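You operate a simulated robot arm through the tools that you are given. There is no shell and no other tool.

You run a simulated robot arm. Do the job below in one go: nothing can be reset, and whatever is moved stays where it is left.

JOB
Fit the spacer that side cylinder one names, then push the pallet once.
Fine: vent and try its lever first; old spacer into pocket three, air back on, rod drawn in; the arm stays padlocked off.

The check looks at the end state, three seconds after you hand in, the way a careful person would. Anything else that was tipped, shoved, dropped, spilled or broken makes it a failure.

ROBOT AND FRAMES
A 7-joint arm with a two-finger parallel gripper, fixed in place. Base frame: the origin is at the foot of the arm, x ahead of it, y to its left, z up. Readings come in m, degrees, newtons and seconds.
With the tool pointing down near the work surface it reaches from about 0.22 to 0.74 m from the base axis. Its first joint turns from -166.0 to 166.0 degrees. Payload 1.57 kg.
Tool frame: the origin (TCP) lies between the finger pads and is the grasp point; the fingertips stand 0.03 m ahead of it; z points along the fingers, y is the line along which they close. The gripper opens to 0.11 m. The fingers are 0.024 m wide and 0.012 m thick; the gripper's body (0.048 by 0.112 m) begins 0.078 m behind the TCP.
Orientation is told as [roll, pitch, yaw] about the base's x, y, z axes, in that order, counted from this pose: with the fingers straight down and closing along the base's y, the tool's x points along the base's -x, its y along +y and its z along -z.

CONTROLS
- The arm moves only by the tool jog_arm. Its argument "series" is one flat list of numbers, 7 for each row, row after row: the shift along the tool's x, y, z in units of 250 mm (1.0 is 250 mm), then the turn, a rotation vector about the tool's x, y, z in units of 90 degrees (1.0 is 90 degrees), then the gripper command, from -1 (shut) to 1 (fully open), values between in proportion. In form: [tx, ty, tz, ax, ay, az, fingers, tx, ty, tz, ax, ay, az, fingers, ...]. A call has 1 to 20 rows; each row is the pose to reach, as a shift and turn from the pose commanded when the call began, along the tool's axes at that moment. A call with a number of a shift or a turn outside -1 to 1 is refused whole. A row lasts 0.2 s, in which the tool goes at most 0.05 m and 8.6 degrees; a call with a longer step from one row to the next is refused whole, and so is a gripper value outside its range. A pose out of reach is approached as far as the arm can. The call stops where the force on the tool passes 60 N (or 10 N more than at its start, if that is more) or the arm is blocked; 0.2 s more then pass. Each finger travels about 0.045 m/s and halts on what it meets, pressing with about 32 N; the grip force reading is that of the motor and also rises with nothing between the fingers. The clock runs only during rows and for 0.2 s after the last one: add rows that repeat a pose to give the fingers time. It gives the time, the measured TCP pose, the force on the tool (base axes), the opening and the grip force at its end, in the units of the frame above (readings bear some noise), with the torque about the TCP (base axes, N m) and any sound that the robot's microphone picked up, and new pictures: "pictures" is both (left out), scene, wrist or none.
- Cameras (640 x 400 px; columns grow to the right, rows downward): "scene" is fixed at [0.2199, 0.5003, 1.4944]; the picture's right is [-0.49, -0.87, 0.00], its down [-0.84, 0.47, -0.27] and it looks along [0.23, -0.13, -0.96] (base axes); focal length 226 px, centre (320, 200). "wrist" rides on the gripper at [0.07, 0.016, -0.141] in the tool frame; the picture's right is [-0.23, 0.97, 0.00], its down [-0.85, -0.20, -0.48] and it looks along [-0.47, -0.11, 0.88] (tool axes); focal length 222 px, centre (320, 200). There is no depth. A picture from a camera that has moved, and an enlarged one, comes with that camera's place and axes in the base frame and with its lens.
- move_column(by): slides the trunk up (or, below 0, down) by that many m; the arm rides with it, the base frame stays. It gives what a move gives, with no picture.
- close_up(camera, box): a new picture of the part [left, top, right, bottom] of that camera's present view, enlarged. It takes no simulated time.
- hand_in(): hands the job in; it is judged then, once.

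Nothing tells you positions but the pictures and the camera data. Unless the task says otherwise, let go and move clear before handing in.

The tools are called as a command line: name --argument value ..., lists and objects as JSON in quotes. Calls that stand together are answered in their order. jog_arm: Moves the arm, as the interface text tells. Its arguments: {"type":"object","properties":{"series":{"type":"array","items":{"type":"number"}},"pictures":{"type":"string","enum":["both","scene","wrist","none"]}},"required":["series"]} The other tools are called the same way: move_column (by) slides the trunk up or down; close_up (camera, box) takes an enlarged picture of a part of a camera's view; hand_in () hands the job in.

At the start:

```text
clock: 0.0
position: [0.2587, 0.3544, 1.0564]
tool_rot: [-0.1, 0.0, 0.1]
ft_force: [0.5, 1.0, -0.6]
moment: [0.03, 0.01, -0.01]
width: 0.1099
finger_force: 0.1
trunk travel left (down, up): [-0.5, 0.09]
```

scene: 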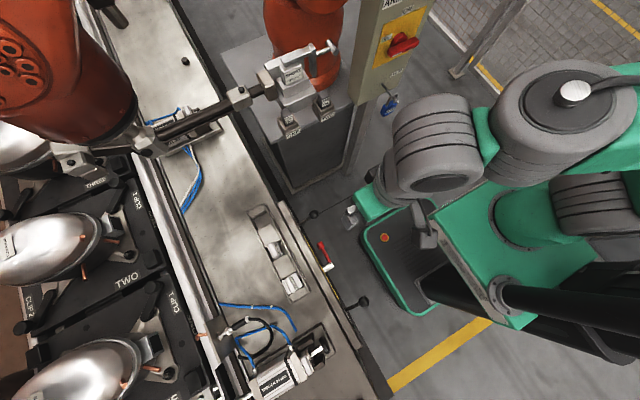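
wrist: 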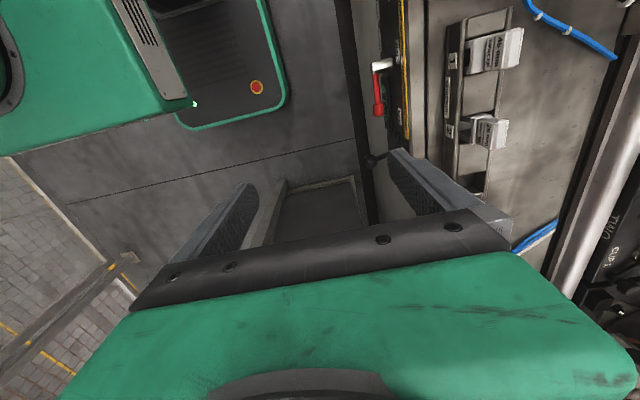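

I see a work cell with a pallet line to the left, cylinders with blue air hoses, a rack with spacers, and a red-handled valve. I'll look closer at the parts before moving anything.

close_up --camera "scene" --box '[200, 290, 360, 400]'

close_up --camera "scene" --box '[230, 190, 380, 310]'

close_up --camera "scene" --box '[240, 0, 440, 140]'

close_up --camera "scene" --box '[130, 80, 260, 220]'

close_up --camera "scene" --box '[0, 150, 220, 400]'

close_up --camera "wrist" --box '[340, 0, 640, 200]'

```text
3.64 times, centred on (280, 345) of scene
camera zoom: at [0.2199, 0.5003, 1.4944], right [-0.49, -0.87, 0.0], down [-0.84, 0.47, -0.27], along [0.23, -0.13, -0.96], focal length 821 px, centre (466, -327)
```

zoom: 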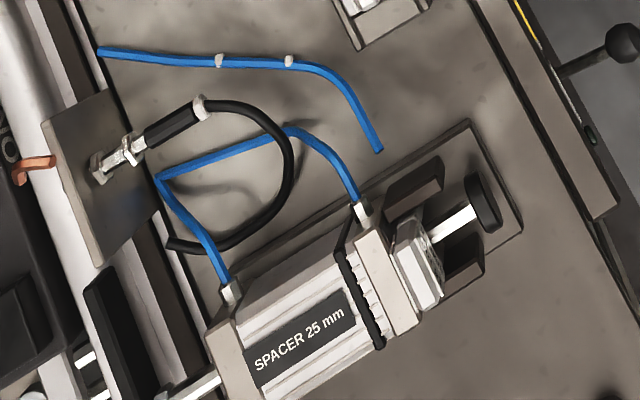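

```text
3.33 times, centred on (305, 250) of scene
camera zoom: at [0.2199, 0.5003, 1.4944], right [-0.49, -0.87, 0.0], down [-0.84, 0.47, -0.27], along [0.23, -0.13, -0.96], focal length 752 px, centre (370, 33)
```

zoom: 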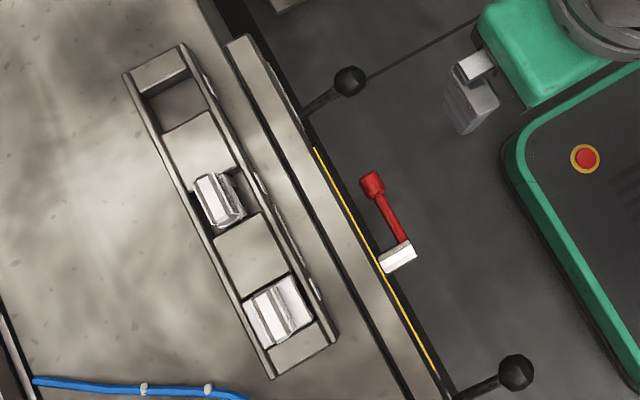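

```text
2.86 times, centred on (340, 70) of scene
camera zoom: at [0.2199, 0.5003, 1.4944], right [-0.49, -0.87, 0.0], down [-0.84, 0.47, -0.27], along [0.23, -0.13, -0.96], focal length 645 px, centre (263, 571)
```

zoom: 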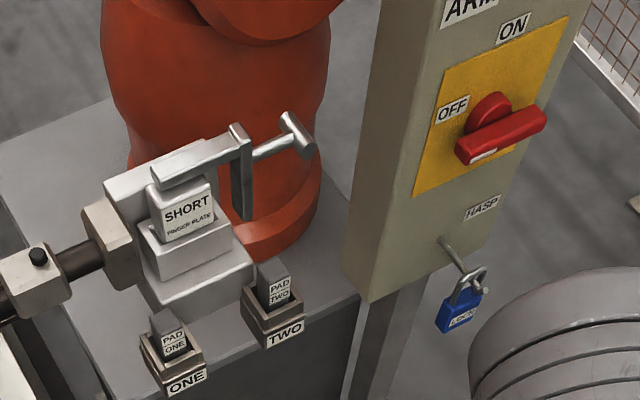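

```text
2.86 times, centred on (195, 150) of scene
camera zoom: at [0.2199, 0.5003, 1.4944], right [-0.49, -0.87, 0.0], down [-0.84, 0.47, -0.27], along [0.23, -0.13, -0.96], focal length 645 px, centre (677, 343)
```

zoom: 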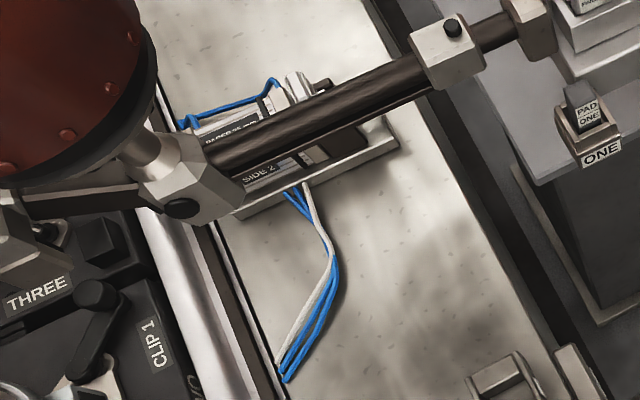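

```text
1.60 times, centred on (110, 275) of scene
camera zoom: at [0.2199, 0.5003, 1.4944], right [-0.49, -0.87, 0.0], down [-0.84, 0.47, -0.27], along [0.23, -0.13, -0.96], focal length 361 px, centre (656, 80)
```

zoom: 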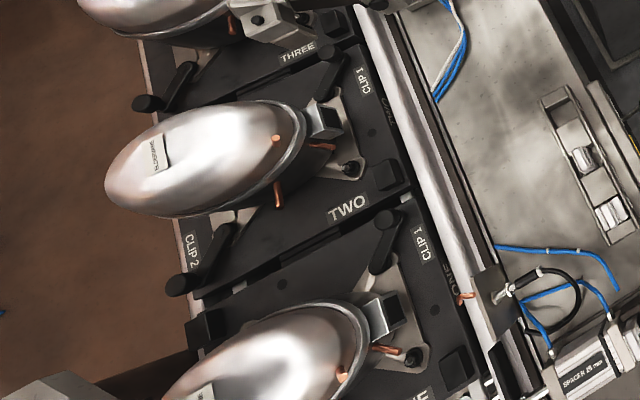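

```text
2.00 times, centred on (490, 100) of wrist
camera zoom: at [0.1886, 0.3706, 1.1971], right [0.23, 0.97, 0.0], down [0.85, -0.2, 0.48], along [0.47, -0.11, -0.88], focal length 444 px, centre (-20, 400)
```

zoom: 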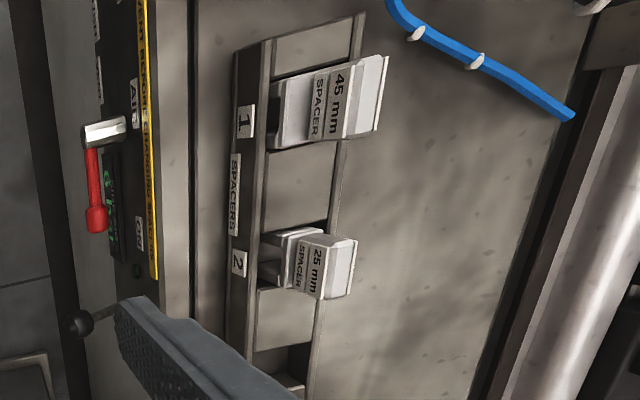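

The bottom cylinder carries a "SPACER 25 mm" plate, with 45 mm in pocket 1, 25 mm in pocket 2 and pocket 3 apparently empty. I'll swing the wrist camera high above the table to read the labels and levers before touching anything.

jog_arm --series '[0.053, 0.033, 0, 0, 0, -0.083, 1, 0.107, 0.067, 0, 0, 0, -0.167, 1, 0.16, 0.1, 0, 0, 0, -0.25, 1, 0.213, 0.133, 0, 0, 0, -0.333, 1, 0.267, 0.167, 0, 0, 0, -0.417, 1, 0.32, 0.2, 0, 0, 0, -0.5, 1, 0.373, 0.233, 0, 0, 0, -0.583, 1, 0.427, 0.267, 0, 0, 0, -0.667, 1, 0.48, 0.3, 0, 0, 0, -0.75, 1, 0.533, 0.333, 0, 0, 0, -0.833, 1, 0.587, 0.367, 0, 0, 0, -0.917, 1, 0.64, 0.4, 0, 0, 0, -1.0, 1]' --pictures "both"

```text
clock: 2.6
position: [0.0998, 0.4549, 1.0579]
tool_rot: [0.0, 0.1, 90.2]
ft_force: [0.5, -0.5, 0.8]
moment: [-0.01, -0.02, 0.0]
width: 0.1099
finger_force: 0.1
trunk travel left (down, up): [-0.5, 0.09]
camera wrist: at [0.0825, 0.3856, 1.1978], right [-0.97, 0.23, 0.0], down [0.2, 0.86, 0.48], along [0.11, 0.47, -0.88], focal length 222 px, centre (320, 200)
```

scene: 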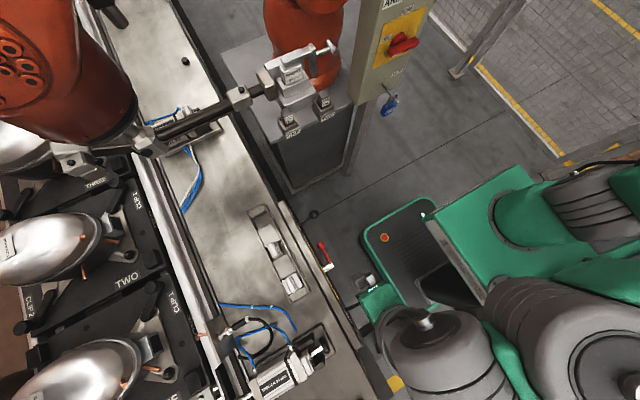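
wrist: 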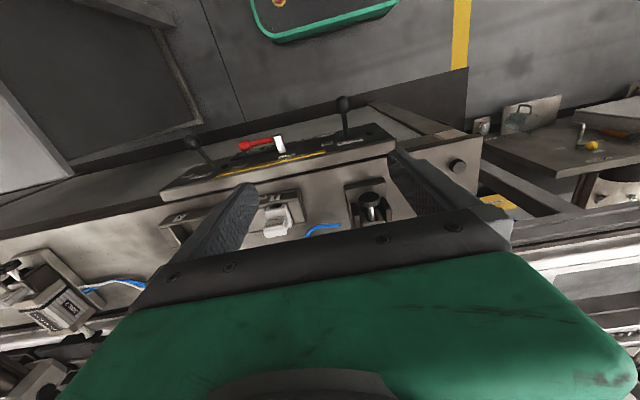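

The camera image is flipped relative to the gripper, and I can now see a control rail with two ball levers and the red valve between them. I'll enlarge the key parts.

close_up --camera "wrist" --box '[150, 90, 400, 200]'

close_up --camera "wrist" --box '[150, 120, 250, 182]'

close_up --camera "wrist" --box '[300, 100, 420, 175]'

close_up --camera "wrist" --box '[0, 240, 150, 334]'

close_up --camera "wrist" --box '[330, 170, 420, 230]'

close_up --camera "scene" --box '[235, 335, 345, 400]'

close_up --camera "scene" --box '[290, 190, 390, 320]'

close_up --camera "scene" --box '[350, 0, 440, 130]'

```text
2.56 times, centred on (275, 145) of wrist
camera zoom: at [0.0825, 0.3856, 1.1978], right [-0.97, 0.23, 0.0], down [0.2, 0.86, 0.48], along [0.11, 0.47, -0.88], focal length 569 px, centre (435, 341)
```

zoom: 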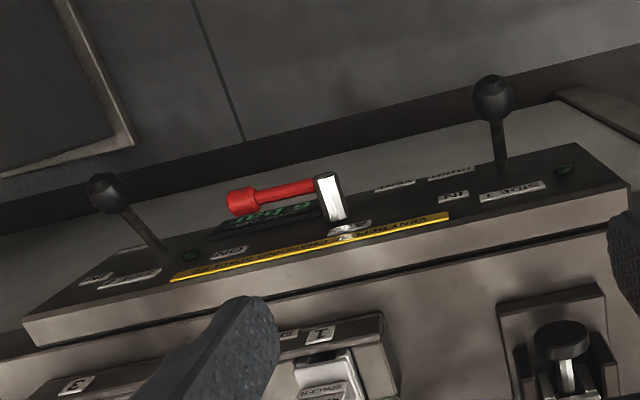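

```text
6.40 times, centred on (200, 151) of wrist
camera zoom: at [0.0825, 0.3856, 1.1978], right [-0.97, 0.23, 0.0], down [0.2, 0.86, 0.48], along [0.11, 0.47, -0.88], focal length 1422 px, centre (1088, 514)
```

zoom: 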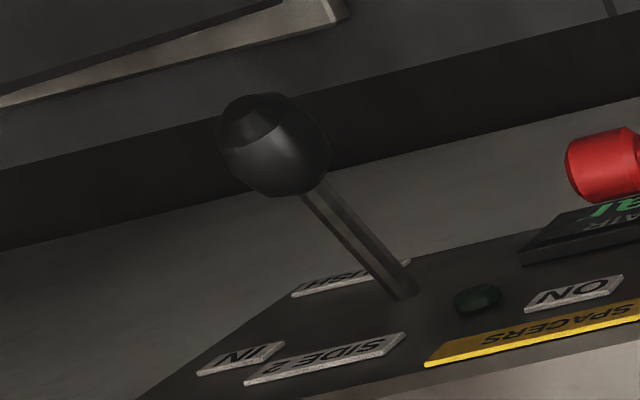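

```text
5.33 times, centred on (360, 138) of wrist
camera zoom: at [0.0825, 0.3856, 1.1978], right [-0.97, 0.23, 0.0], down [0.2, 0.86, 0.48], along [0.11, 0.47, -0.88], focal length 1185 px, centre (107, 533)
```

zoom: 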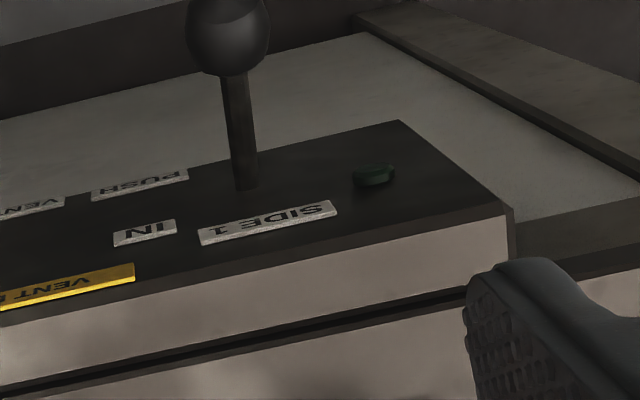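

```text
4.26 times, centred on (75, 287) of wrist
camera zoom: at [0.0825, 0.3856, 1.1978], right [-0.97, 0.23, 0.0], down [0.2, 0.86, 0.48], along [0.11, 0.47, -0.88], focal length 945 px, centre (1363, -170)
```

zoom: 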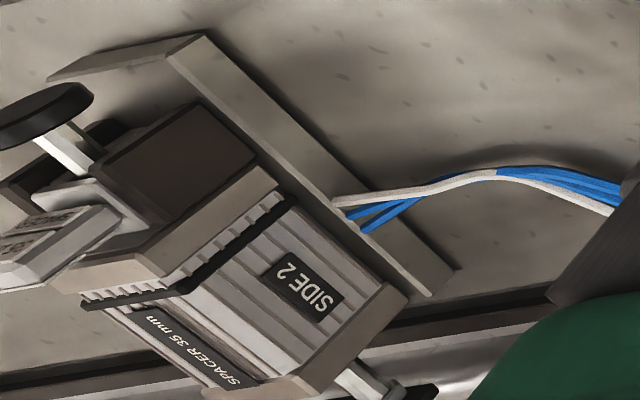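

```text
6.67 times, centred on (375, 200) of wrist
camera zoom: at [0.0825, 0.3856, 1.1978], right [-0.97, 0.23, 0.0], down [0.2, 0.86, 0.48], along [0.11, 0.47, -0.88], focal length 1481 px, centre (-47, 200)
```

zoom: 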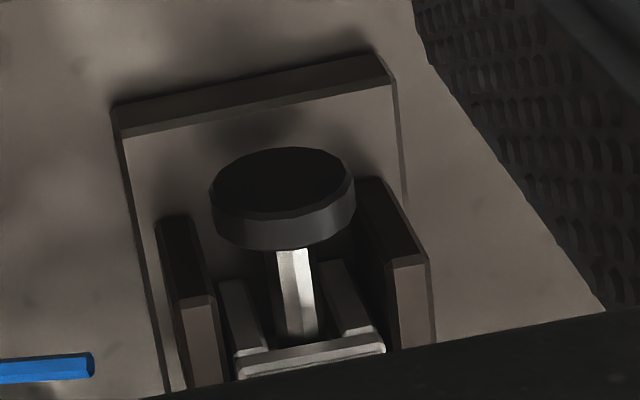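

```text
5.82 times, centred on (290, 368) of scene
camera zoom: at [0.2199, 0.5003, 1.4944], right [-0.49, -0.87, 0.0], down [-0.84, 0.47, -0.27], along [0.23, -0.13, -0.96], focal length 1313 px, centre (494, -774)
```

zoom: 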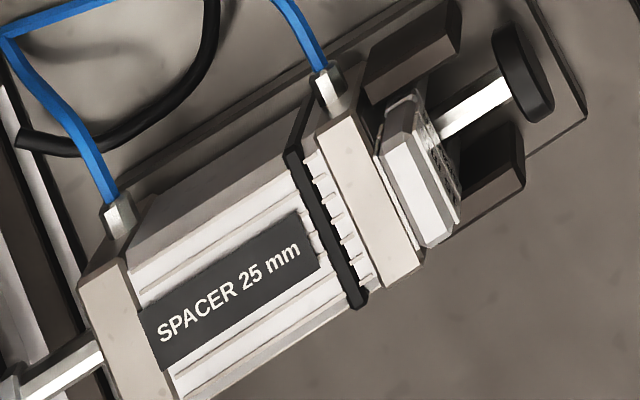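

```text
3.08 times, centred on (340, 255) of scene
camera zoom: at [0.2199, 0.5003, 1.4944], right [-0.49, -0.87, 0.0], down [-0.84, 0.47, -0.27], along [0.23, -0.13, -0.96], focal length 694 px, centre (258, 31)
```

zoom: 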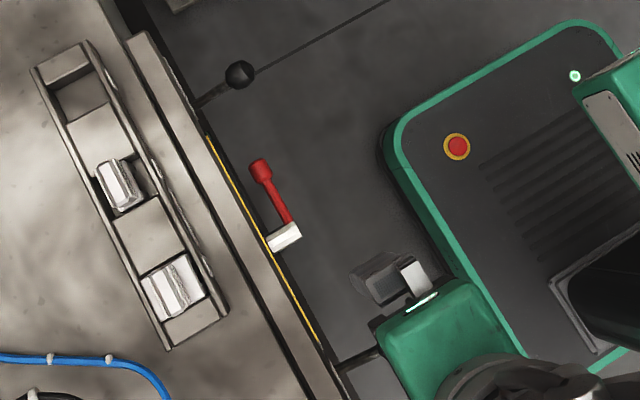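

```text
3.08 times, centred on (395, 65) of scene
camera zoom: at [0.2199, 0.5003, 1.4944], right [-0.49, -0.87, 0.0], down [-0.84, 0.47, -0.27], along [0.23, -0.13, -0.96], focal length 694 px, centre (89, 615)
```

zoom: 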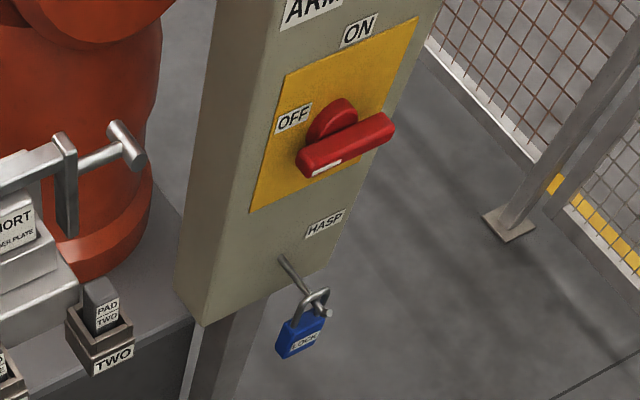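

The panel's levers (SIDE 1, SIDE 2, each with PUSH/IN) and the red air valve (ON/VENT) face the robot side, and side 2's plate says 35 mm, so the bottom cylinder must be side 1 with 25 mm. The red arm's switch looks OFF with a lock on the hasp, which I'll leave. Next, a better look at the panel from the robot side.

jog_arm --series '[0.09, -0.013, 0.06, 0, -0.035, 0, 1, 0.18, -0.026, 0.12, 0, -0.07, 0, 1, 0.27, -0.04, 0.17, 0, -0.105, 0, 1, 0.36, -0.053, 0.23, 0, -0.14, 0, 1, 0.45, -0.066, 0.29, 0, -0.175, 0, 1, 0.54, -0.08, 0.35, 0, -0.21, 0, 1]' --pictures "both"

```text
clock: 4.0
position: [0.1174, 0.3178, 0.9697]
tool_rot: [-0.1, -19.1, 89.9]
ft_force: [0.4, 1.1, 0.3]
moment: [0.02, 0.02, 0.01]
width: 0.1101
finger_force: 0.0
trunk travel left (down, up): [-0.5, 0.09]
camera wrist: at [0.101, 0.2066, 1.0798], right [-0.97, 0.22, 0.07], down [0.2, 0.65, 0.73], along [0.11, 0.73, -0.68], focal length 222 px, centre (320, 200)
```

scene: 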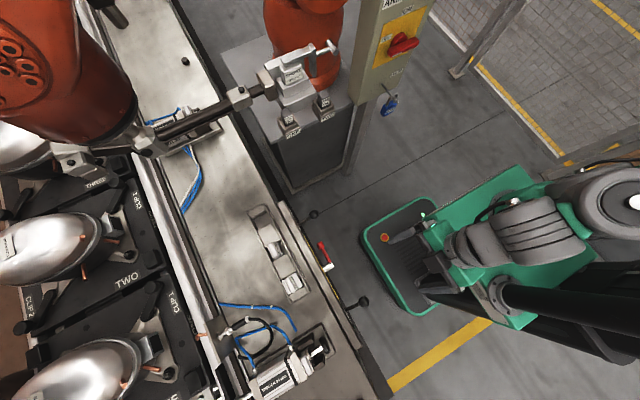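
wrist: 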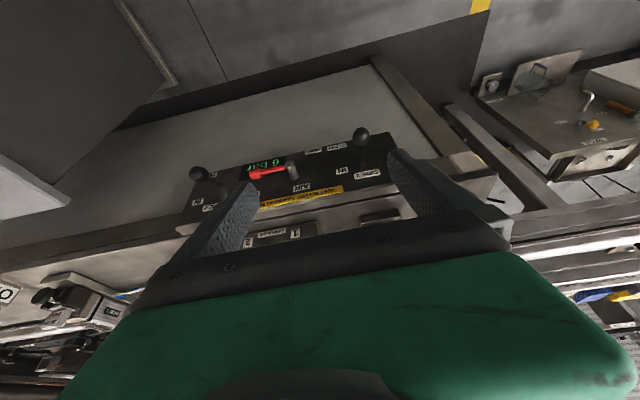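

The panel is now in better view, reading about 6 bar. Enlarging it to read the labels.

close_up --camera "wrist" --box '[180, 120, 420, 250]'

close_up --camera "wrist" --box '[230, 140, 330, 202]'

close_up --camera "wrist" --box '[300, 120, 410, 190]'

close_up --camera "wrist" --box '[0, 260, 160, 360]'

```text
2.67 times, centred on (300, 185) of wrist
camera zoom: at [0.101, 0.2066, 1.0798], right [-0.97, 0.22, 0.07], down [0.2, 0.65, 0.73], along [0.11, 0.73, -0.68], focal length 592 px, centre (373, 240)
```

zoom: 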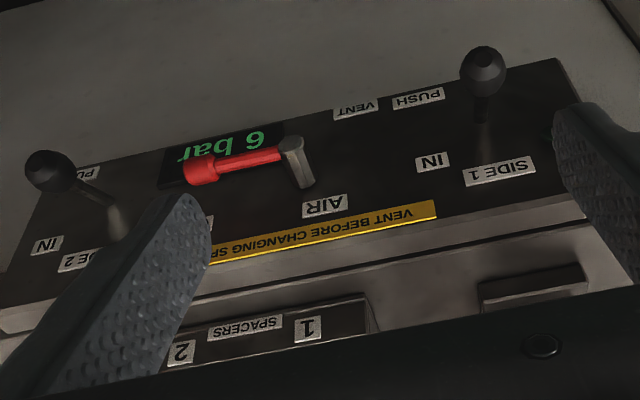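

```text
6.40 times, centred on (280, 171) of wrist
camera zoom: at [0.101, 0.2066, 1.0798], right [-0.97, 0.22, 0.07], down [0.2, 0.65, 0.73], along [0.11, 0.73, -0.68], focal length 1422 px, centre (576, 386)
```

zoom: 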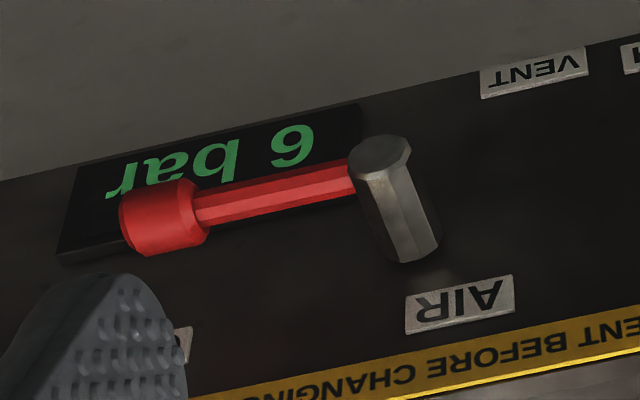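

```text
5.71 times, centred on (355, 155) of wrist
camera zoom: at [0.101, 0.2066, 1.0798], right [-0.97, 0.22, 0.07], down [0.2, 0.65, 0.73], along [0.11, 0.73, -0.68], focal length 1269 px, centre (120, 457)
```

zoom: 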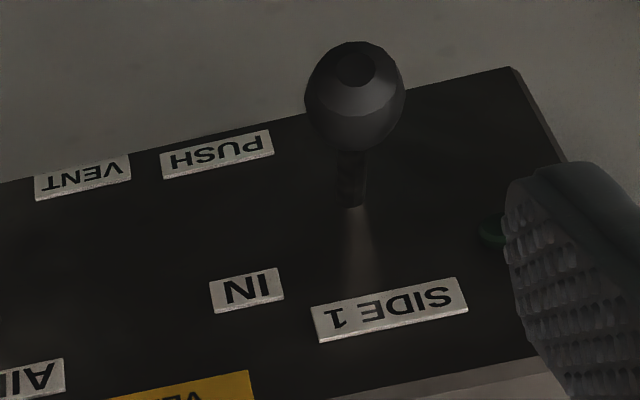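

```text
4.00 times, centred on (80, 310) of wrist
camera zoom: at [0.101, 0.2066, 1.0798], right [-0.97, 0.22, 0.07], down [0.2, 0.65, 0.73], along [0.11, 0.73, -0.68], focal length 888 px, centre (1280, -240)
```

zoom: 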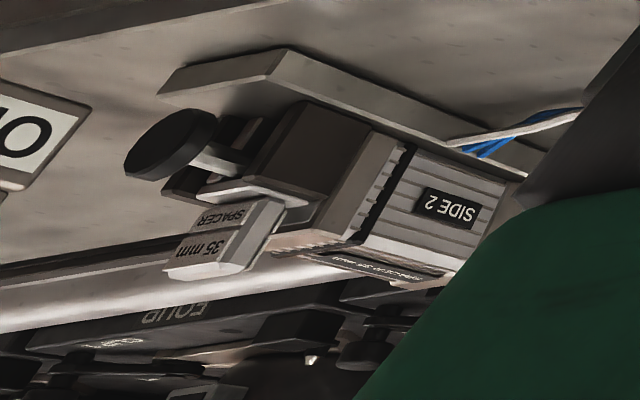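

The panel face is vertical at about y=0.505: the SIDE 1 lever (ball at about (0.05, 0.44, 0.74)) leans up at IN, PUSH is below it, and the air handle points +x at ON with VENT below. Next I'll view the spacer rack and cylinder 1 closely from above.

jog_arm --series '[-0.105, -0.067, 0.001, 0, 0.035, 0, 1, -0.21, -0.133, 0.002, 0, 0.07, 0, 1, -0.316, -0.2, 0.003, 0, 0.105, 0, 1, -0.421, -0.267, 0.004, 0, 0.14, 0, 1, -0.527, -0.333, 0.005, 0, 0.175, 0, 1, -0.632, -0.4, 0.006, 0, 0.212, 0, 1]' --pictures "none"

jog_arm --series '[-0.106, -0.09, 0.016, 0, 0, 0, 1, -0.212, -0.18, 0.032, 0, 0, 0, 1, -0.317, -0.27, 0.048, 0, 0, 0, 1, -0.423, -0.36, 0.064, 0, 0, 0, 1, -0.529, -0.45, 0.08, 0, 0, 0, 1]' --pictures "both"

```text
clock: 5.4
position: [0.2197, 0.4693, 1.0186]
tool_rot: [0.1, 0.4, 90.0]
ft_force: [-0.5, -0.9, -0.2]
moment: [-0.03, 0.02, -0.02]
width: 0.1097
finger_force: 0.0
trunk travel left (down, up): [-0.5, 0.09]
```

```text
clock: 6.6
position: [0.3306, 0.6005, 0.9981]
tool_rot: [0.0, 0.2, 89.9]
ft_force: [-0.1, 0.4, 0.5]
moment: [-0.04, -0.03, 0.0]
width: 0.1101
finger_force: 0.1
trunk travel left (down, up): [-0.5, 0.09]
camera wrist: at [0.3147, 0.5326, 1.139], right [-0.97, 0.23, 0.0], down [0.2, 0.86, 0.48], along [0.11, 0.46, -0.88], focal length 222 px, centre (320, 200)
```

scene: 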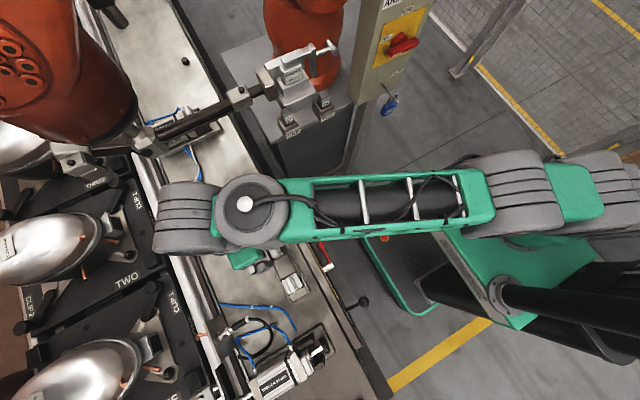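
wrist: 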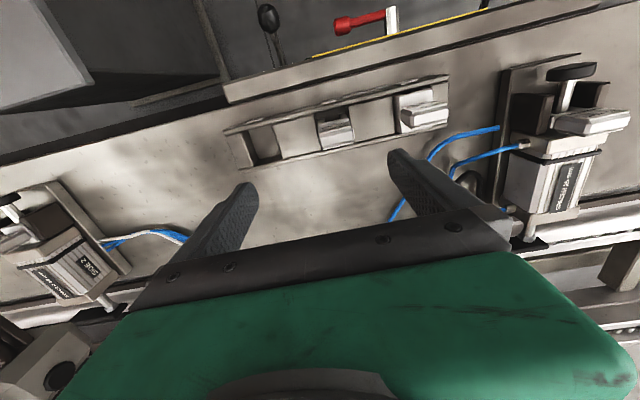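

close_up --camera "wrist" --box '[220, 70, 460, 180]'

close_up --camera "wrist" --box '[490, 50, 640, 240]'

close_up --camera "wrist" --box '[380, 70, 460, 150]'

close_up --camera "wrist" --box '[300, 90, 370, 160]'

close_up --camera "wrist" --box '[530, 55, 640, 145]'

```text
2.67 times, centred on (340, 125) of wrist
camera zoom: at [0.3147, 0.5326, 1.139], right [-0.97, 0.23, 0.0], down [0.2, 0.86, 0.48], along [0.11, 0.46, -0.88], focal length 592 px, centre (267, 400)
```

zoom: 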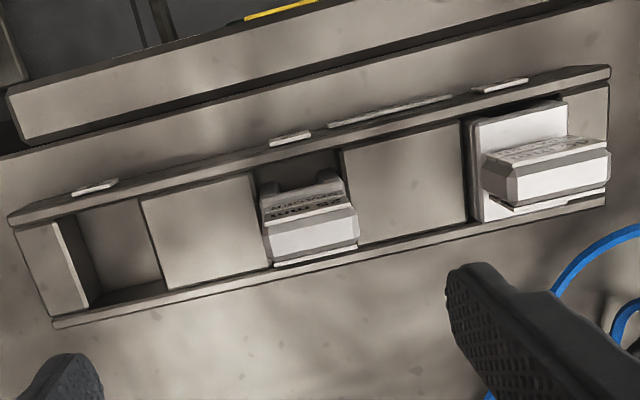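

```text
2.11 times, centred on (565, 145) of wrist
camera zoom: at [0.3147, 0.5326, 1.139], right [-0.97, 0.23, 0.0], down [0.2, 0.86, 0.48], along [0.11, 0.46, -0.88], focal length 468 px, centre (-196, 316)
```

zoom: 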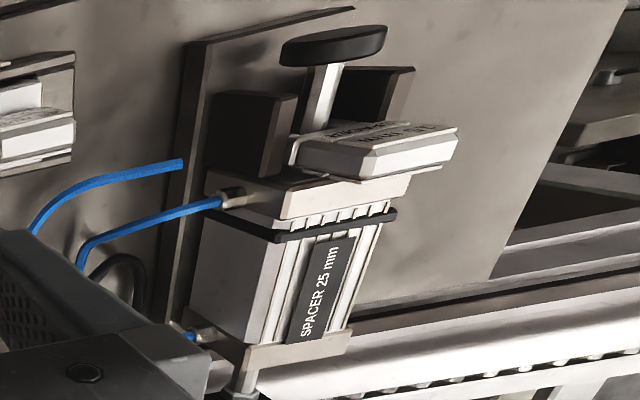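

```text
5.00 times, centred on (420, 110) of wrist
camera zoom: at [0.3147, 0.5326, 1.139], right [-0.97, 0.23, 0.0], down [0.2, 0.86, 0.48], along [0.11, 0.46, -0.88], focal length 1111 px, centre (-180, 650)
```

zoom: 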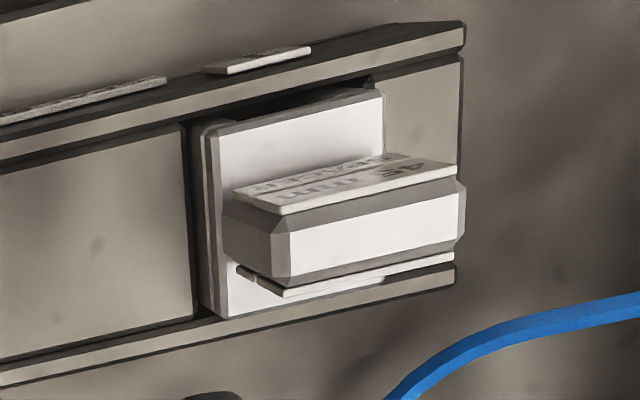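

```text
5.71 times, centred on (335, 125) of wrist
camera zoom: at [0.3147, 0.5326, 1.139], right [-0.97, 0.23, 0.0], down [0.2, 0.86, 0.48], along [0.11, 0.46, -0.88], focal length 1269 px, centre (234, 629)
```

zoom: 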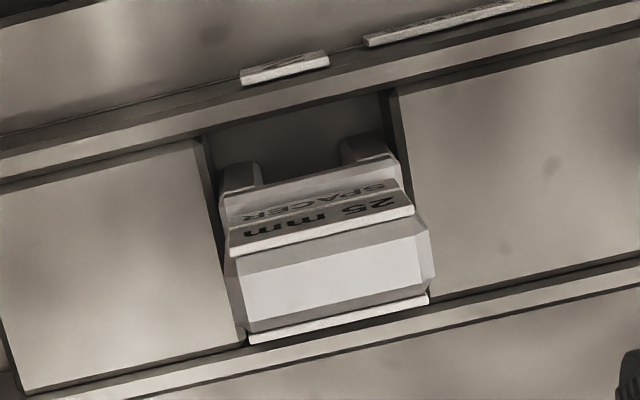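

```text
4.44 times, centred on (585, 100) of wrist
camera zoom: at [0.3147, 0.5326, 1.139], right [-0.97, 0.23, 0.0], down [0.2, 0.86, 0.48], along [0.11, 0.46, -0.88], focal length 987 px, centre (-858, 644)
```

zoom: 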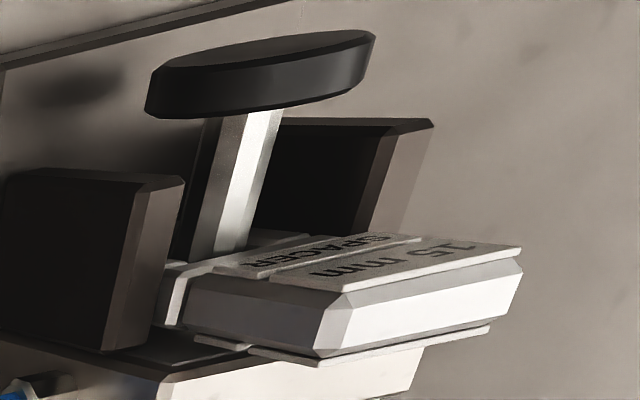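

Old spacer on cylinder 1 is 15 mm; the 25 mm one is in pocket 2 and pocket 3 is empty. Handles stand up to about z≈0.88, so I'll take a tilted closer view to understand the spacer shape.

jog_arm --series '[0.023, 0.013, 0.037, 0, -0.07, 0, 1, 0.045, 0.026, 0.075, 0, -0.14, 0, 1, 0.068, 0.04, 0.112, 0, -0.21, 0, 1]' --pictures "wrist"

close_up --camera "wrist" --box '[200, 50, 480, 225]'

close_up --camera "wrist" --box '[500, 30, 640, 200]'

```text
clock: 7.4
position: [0.3198, 0.5831, 0.9717]
tool_rot: [0.0, -18.9, 90.0]
ft_force: [-0.3, -0.2, 0.2]
moment: [0.01, -0.03, -0.02]
width: 0.11
finger_force: 0.0
trunk travel left (down, up): [-0.5, 0.09]
camera wrist: at [0.3035, 0.4737, 1.0817], right [-0.97, 0.22, 0.07], down [0.2, 0.65, 0.73], along [0.11, 0.72, -0.68], focal length 222 px, centre (320, 200)
```

wrist: 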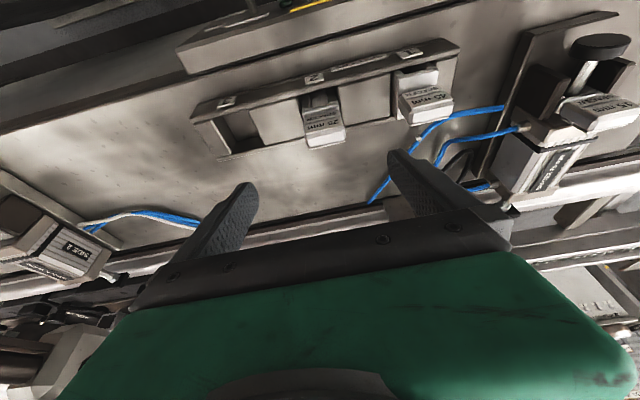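

```text
2.29 times, centred on (340, 138) of wrist
camera zoom: at [0.3035, 0.4737, 1.0817], right [-0.97, 0.22, 0.07], down [0.2, 0.65, 0.73], along [0.11, 0.72, -0.68], focal length 508 px, centre (274, 343)
```

zoom: 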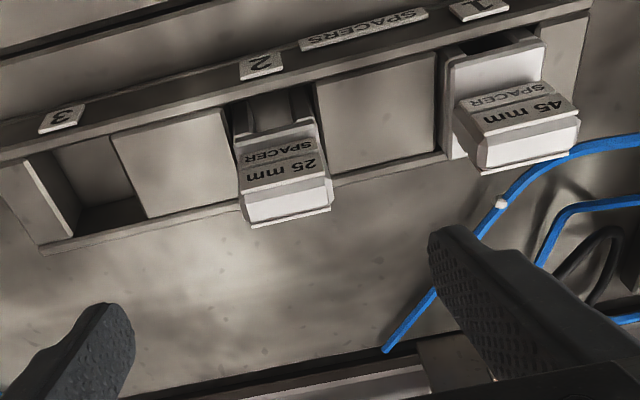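

```text
2.35 times, centred on (570, 115) of wrist
camera zoom: at [0.3035, 0.4737, 1.0817], right [-0.97, 0.22, 0.07], down [0.2, 0.65, 0.73], along [0.11, 0.72, -0.68], focal length 523 px, centre (-268, 400)
```

zoom: 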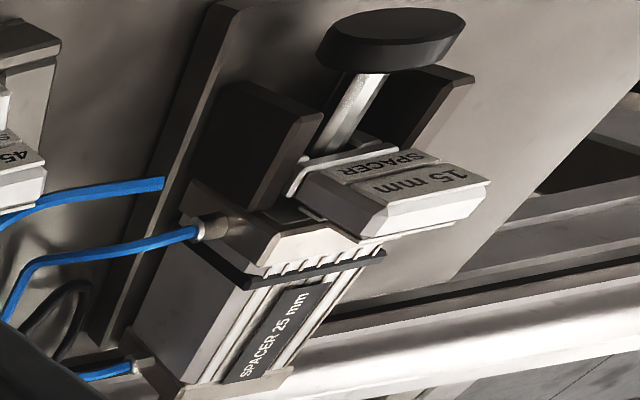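

close_up --camera "wrist" --box '[290, 75, 360, 160]'

close_up --camera "wrist" --box '[380, 50, 470, 130]'

close_up --camera "wrist" --box '[540, 30, 640, 140]'

close_up --camera "wrist" --box '[190, 90, 260, 160]'

```text
4.71 times, centred on (325, 118) of wrist
camera zoom: at [0.3035, 0.4737, 1.0817], right [-0.97, 0.22, 0.07], down [0.2, 0.65, 0.73], along [0.11, 0.72, -0.68], focal length 1045 px, centre (296, 588)
```

zoom: 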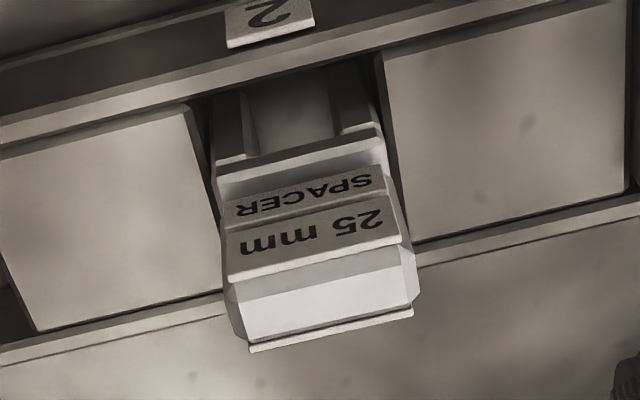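

```text
5.00 times, centred on (425, 90) of wrist
camera zoom: at [0.3035, 0.4737, 1.0817], right [-0.97, 0.22, 0.07], down [0.2, 0.65, 0.73], along [0.11, 0.72, -0.68], focal length 1111 px, centre (-205, 750)
```

zoom: 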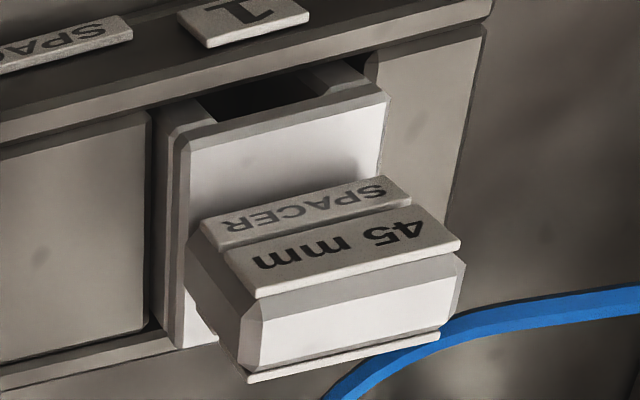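

```text
3.64 times, centred on (590, 85) of wrist
camera zoom: at [0.3035, 0.4737, 1.0817], right [-0.97, 0.22, 0.07], down [0.2, 0.65, 0.73], along [0.11, 0.72, -0.68], focal length 808 px, centre (-662, 618)
```

zoom: 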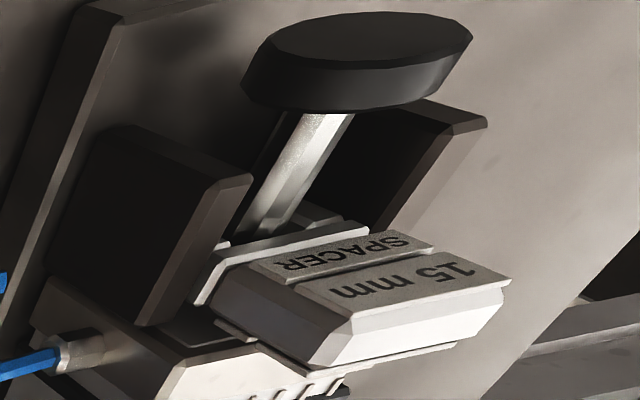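

```text
5.71 times, centred on (225, 125) of wrist
camera zoom: at [0.3035, 0.4737, 1.0817], right [-0.97, 0.22, 0.07], down [0.2, 0.65, 0.73], along [0.11, 0.72, -0.68], focal length 1269 px, centre (863, 629)
```

zoom: 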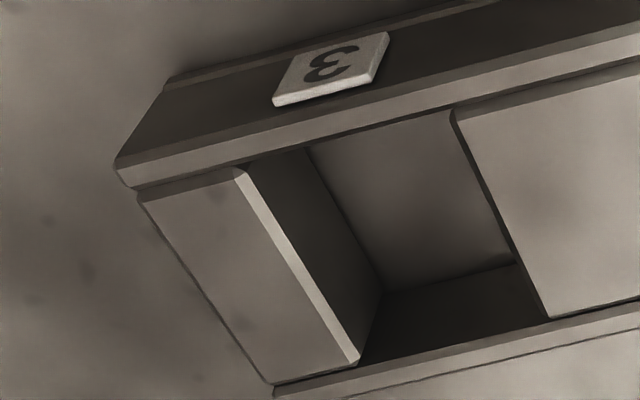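

The spacers are U-forks open downward with an upright grip tab (label facing the robot). Now a closer look at cylinder 1's rear end to measure the fit.

jog_arm --series '[-0.011, 0.163, -0.01, 0, 0, 0, 1, -0.021, 0.327, -0.021, 0, 0, 0, 1, -0.032, 0.49, -0.031, 0, 0, 0, 1, -0.043, 0.653, -0.042, 0, 0, 0, 1, -0.053, 0.817, -0.052, 0, 0, 0, 1, -0.064, 0.98, -0.063, 0, 0, 0, 1]' --pictures "both"

close_up --camera "wrist" --box '[260, 60, 440, 175]'

close_up --camera "scene" --box '[230, 190, 340, 310]'

```text
clock: 8.8
position: [0.0747, 0.5924, 0.9918]
tool_rot: [-0.1, -18.7, 90.0]
ft_force: [-0.3, 0.0, 0.0]
moment: [-0.01, 0.01, 0.03]
width: 0.1102
finger_force: 0.1
trunk travel left (down, up): [-0.5, 0.09]
camera wrist: at [0.0581, 0.4821, 1.1017], right [-0.97, 0.22, 0.07], down [0.2, 0.66, 0.73], along [0.11, 0.72, -0.68], focal length 222 px, centre (320, 200)
```

scene: 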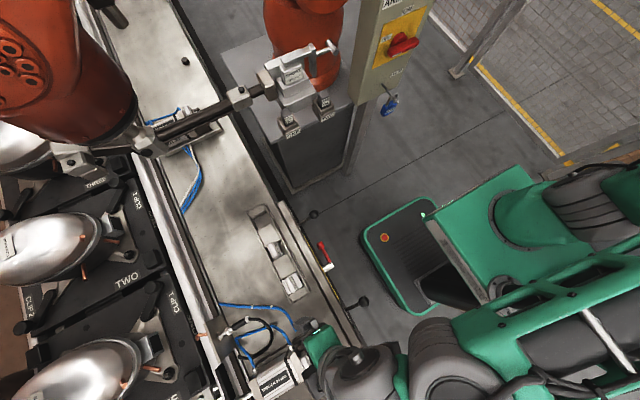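
wrist: 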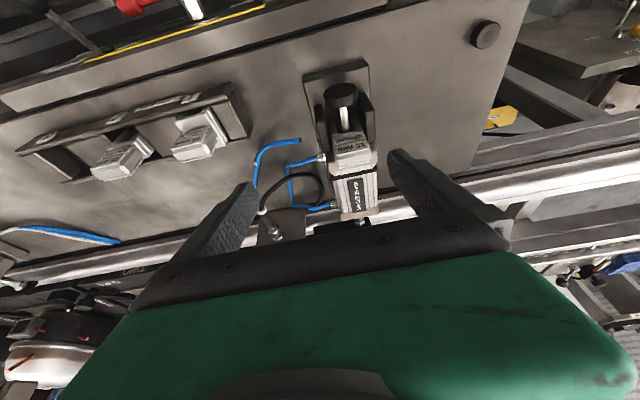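

```text
3.48 times, centred on (350, 118) of wrist
camera zoom: at [0.0581, 0.4821, 1.1017], right [-0.97, 0.22, 0.07], down [0.2, 0.66, 0.73], along [0.11, 0.72, -0.68], focal length 773 px, centre (216, 487)
```

zoom: 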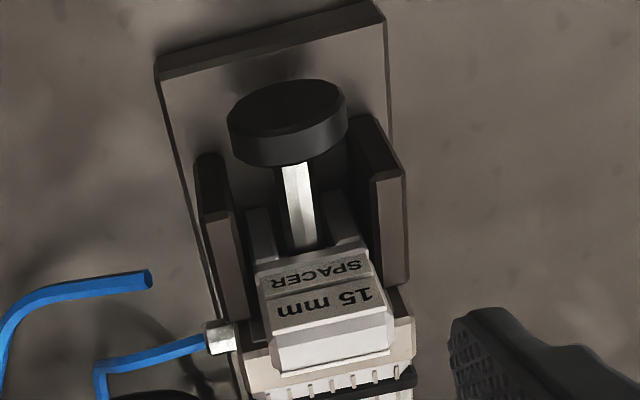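

```text
3.33 times, centred on (285, 250) of scene
camera zoom: at [0.2199, 0.5003, 1.4944], right [-0.49, -0.87, 0.0], down [-0.84, 0.47, -0.27], along [0.23, -0.13, -0.96], focal length 752 px, centre (437, 33)
```

zoom: 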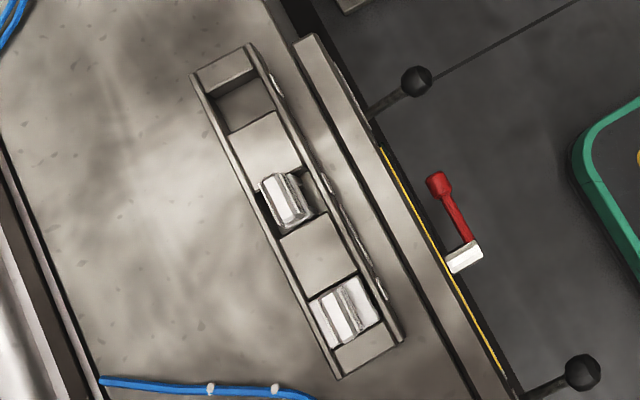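

I now have good estimates: rod axis at x≈0.040, fitted 15 mm tab at about (0.040, 0.638), top z≈0.905; the 25 mm tab at about (0.310, 0.596), top z≈0.887. Now I'll retract and re-orient the tool toward the panel, with the camera on top, to work the vent valve and lever.

jog_arm --series '[0.118, -0.083, -0.047, 0, 0.035, 0, 1, 0.236, -0.167, -0.094, 0, 0.069, 0, 1, 0.354, -0.25, -0.141, 0, 0.104, 0, 1, 0.471, -0.333, -0.188, 0, 0.139, 0, 1, 0.589, -0.417, -0.235, 0, 0.173, 0, 1, 0.707, -0.5, -0.282, 0, 0.208, 0, 1]' --pictures "none"

jog_arm --series '[0, 0, 0, 0, 0, 0.09, 1, 0, 0, 0, 0, 0, 0.18, 1, 0, 0, 0, 0, 0, 0.27, 1, 0, 0, 0, 0, 0, 0.36, 1, 0, 0, 0, 0, 0, 0.45, 1, 0, 0, 0, 0, 0, 0.54, 1, 0, 0, 0, 0, 0, 0.63, 1, 0, 0, 0, 0, 0, 0.72, 1, 0, 0, 0, 0, 0, 0.81, 1, 0, 0, 0, 0, 0, 0.9, 1, 0, 0, 0, 0, 0, 0.99, 1]' --pictures "none"

jog_arm --series '[0, 0, 0, 0, 0, 0.09, 1, 0, 0, 0, 0, 0, 0.18, 1, 0, 0, 0, 0, 0, 0.27, 1, 0, 0, 0, 0, 0, 0.36, 1, 0, 0, 0, 0, 0, 0.45, 1, 0, 0, 0, 0, 0, 0.54, 1, 0, 0, 0, 0, 0, 0.63, 1, 0, 0, 0, 0, 0, 0.72, 1, 0, 0, 0, 0, 0, 0.81, 1, 0, 0, 0, 0, 0, 0.9, 1, 0, 0, 0, 0, 0, 0.99, 1]' --pictures "both"

```text
clock: 10.2
position: [0.1977, 0.4033, 1.0013]
tool_rot: [0.1, -0.1, 90.0]
ft_force: [-0.6, -1.1, -0.4]
moment: [0.01, -0.02, 0.0]
width: 0.1103
finger_force: 0.1
trunk travel left (down, up): [-0.5, 0.09]
```

```text
clock: 12.6
position: [0.1997, 0.4052, 1.0011]
tool_rot: [0.0, 0.0, 0.7]
ft_force: [-0.2, 0.1, 0.0]
moment: [-0.02, -0.03, 0.0]
width: 0.1099
finger_force: 0.1
trunk travel left (down, up): [-0.5, 0.09]
```

```text
clock: 15.0
position: [0.2008, 0.4031, 1.0]
tool_rot: [0.0, 0.0, -88.4]
ft_force: [-0.1, -0.2, 0.2]
moment: [-0.01, -0.01, -0.01]
width: 0.1096
finger_force: 0.1
trunk travel left (down, up): [-0.5, 0.09]
camera wrist: at [0.2149, 0.4744, 1.1411], right [0.98, -0.2, 0.0], down [-0.17, -0.86, 0.48], along [-0.1, -0.47, -0.88], focal length 222 px, centre (320, 200)
```

scene: 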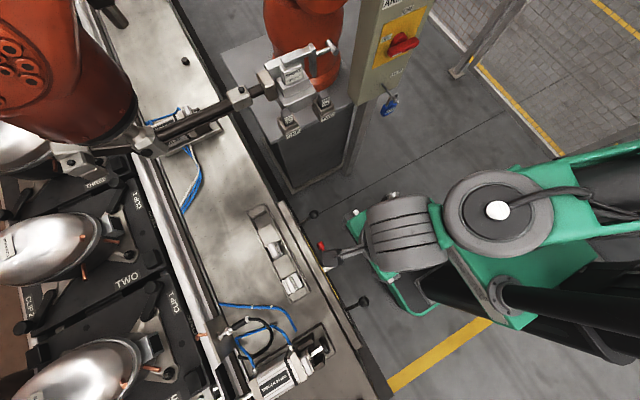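
wrist: 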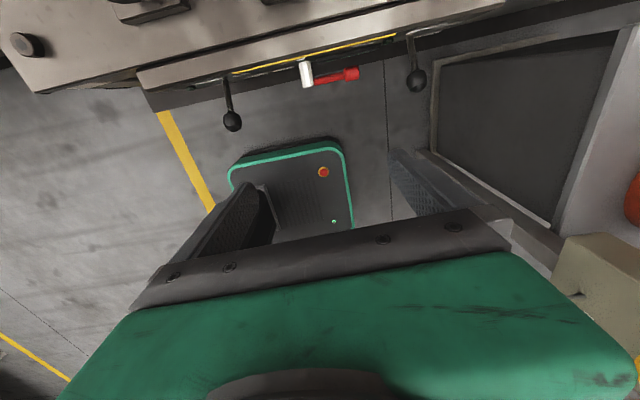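

Now facing the panel from above. I'll tilt the tool toward horizontal (fingers pointing at the panel) here in free space to test reach.

jog_arm --series '[0, 0, 0, 0, 0.09, 0, 1, 0, 0, 0, 0, 0.18, 0, 1, 0, 0, 0, 0, 0.27, 0, 1, 0, 0, 0, 0, 0.36, 0, 1, 0, 0, 0, 0, 0.45, 0, 1, 0, 0, 0, 0, 0.54, 0, 1, 0, 0, 0, 0, 0.63, 0, 1, 0, 0, 0, 0, 0.72, 0, 1, 0, 0, 0, 0, 0.81, 0, 1, 0, 0, 0, 0, 0.9, 0, 1, 0, 0, 0, 0, 0.99, 0, 1]' --pictures "both"

```text
clock: 17.4
position: [0.2, 0.4032, 1.0034]
tool_rot: [24.8, 89.3, -63.5]
ft_force: [-0.4, -0.2, 0.6]
moment: [-0.08, -0.01, -0.02]
width: 0.1097
finger_force: 0.0
trunk travel left (down, up): [-0.5, 0.09]
camera wrist: at [0.2199, 0.2631, 1.0735], right [0.97, 0.03, -0.22], down [-0.18, -0.49, -0.85], along [-0.13, 0.87, -0.48], focal length 222 px, centre (320, 200)
```

scene: 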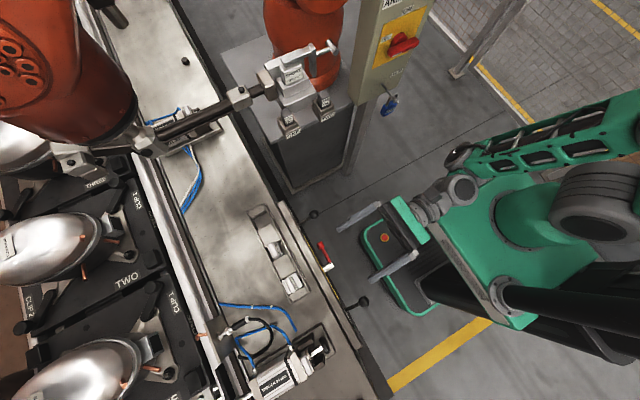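
wrist: 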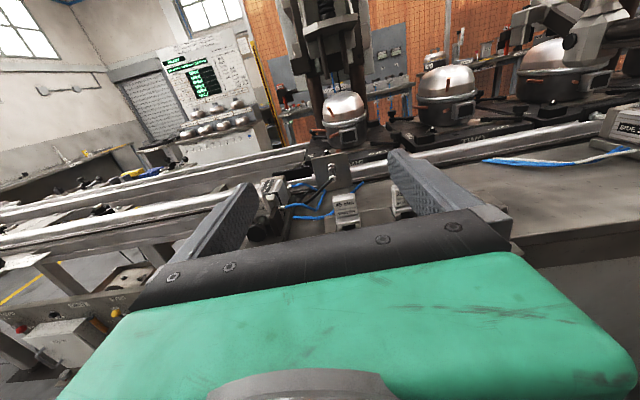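

A horizontal tool with the camera on top works well. I'll square it up, back off slightly, roll 90° so the fingers close vertically, then lower the trunk to the panel height.

jog_arm --series '[0, 0, -0.08, -0.01, 0.004, 0, 0, 0, 0, -0.16, -0.019, 0.007, 0, -0.1]' --pictures "none"

jog_arm --series '[0, 0, 0, 0, 0, -0.091, -0.1, 0, 0, 0, 0, 0, -0.182, -0.1, 0, 0, 0, 0, 0, -0.273, -0.1, 0, 0, 0, 0, 0, -0.364, -0.1, 0, 0, 0, 0, 0, -0.455, -0.1, 0, 0, 0, 0, 0, -0.545, -0.1, 0, 0, 0, 0, 0, -0.636, -0.1, 0, 0, 0, 0, 0, -0.727, -0.1, 0, 0, 0, 0, 0, -0.818, -0.1, 0, 0, 0, 0, 0, -0.909, -0.1, 0, 0, 0, 0, 0, -1.0, -0.1]' --pictures "both"

```text
clock: 18.0
position: [0.2029, 0.3638, 1.002]
tool_rot: [1.2, 89.3, -89.0]
ft_force: [-0.3, 0.2, 0.0]
moment: [-0.01, 0.0, -0.01]
width: 0.06
finger_force: 0.1
trunk travel left (down, up): [-0.5, 0.09]
```

```text
clock: 20.4
position: [0.2018, 0.3648, 1.0026]
tool_rot: [89.3, -0.2, -0.2]
ft_force: [-0.4, 0.0, 0.7]
moment: [0.0, 0.02, -0.01]
width: 0.0494
finger_force: 0.0
trunk travel left (down, up): [-0.5, 0.09]
camera wrist: at [0.132, 0.224, 1.0189], right [0.22, 0.01, 0.97], down [0.85, -0.48, -0.19], along [0.47, 0.88, -0.12], focal length 222 px, centre (320, 200)
```

scene: 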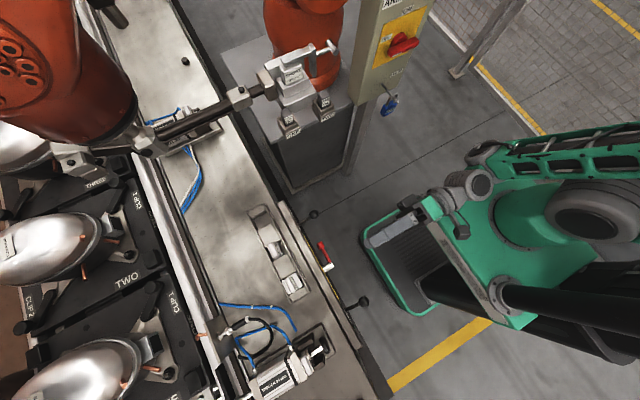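
wrist: 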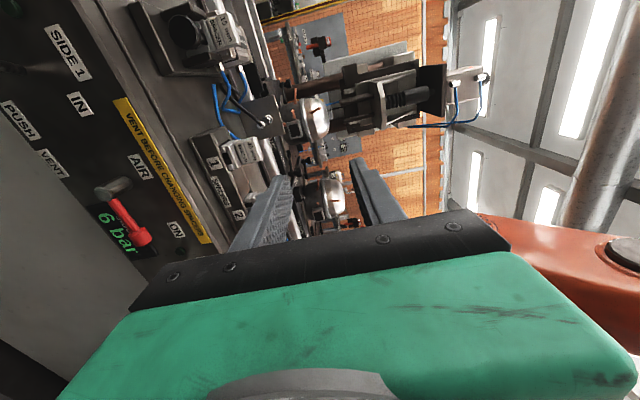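

close_up --camera "wrist" --box '[0, 10, 240, 280]'

close_up --camera "wrist" --box '[90, 160, 190, 260]'

```text
1.48 times, centred on (120, 145) of wrist
camera zoom: at [0.132, 0.224, 1.0189], right [0.22, 0.01, 0.97], down [0.85, -0.48, -0.19], along [0.47, 0.88, -0.12], focal length 329 px, centre (616, 282)
```

zoom: 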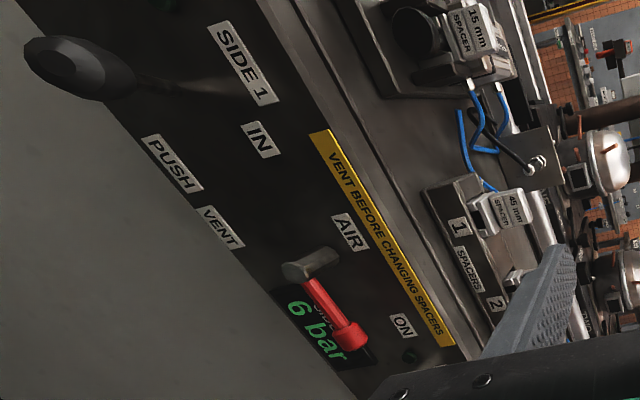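

```text
4.00 times, centred on (140, 210) of wrist
camera zoom: at [0.132, 0.224, 1.0189], right [0.22, 0.01, 0.97], down [0.85, -0.48, -0.19], along [0.47, 0.88, -0.12], focal length 888 px, centre (1040, 160)
```

zoom: 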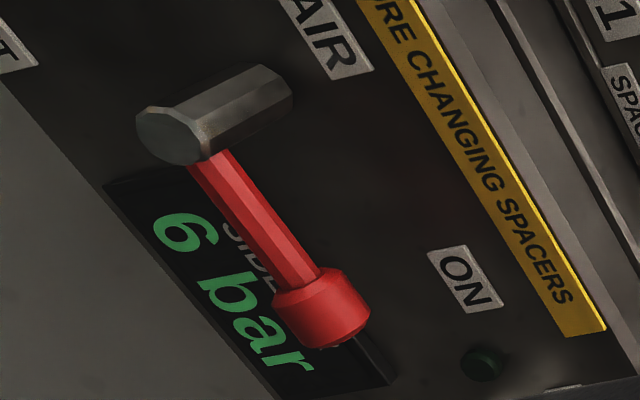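

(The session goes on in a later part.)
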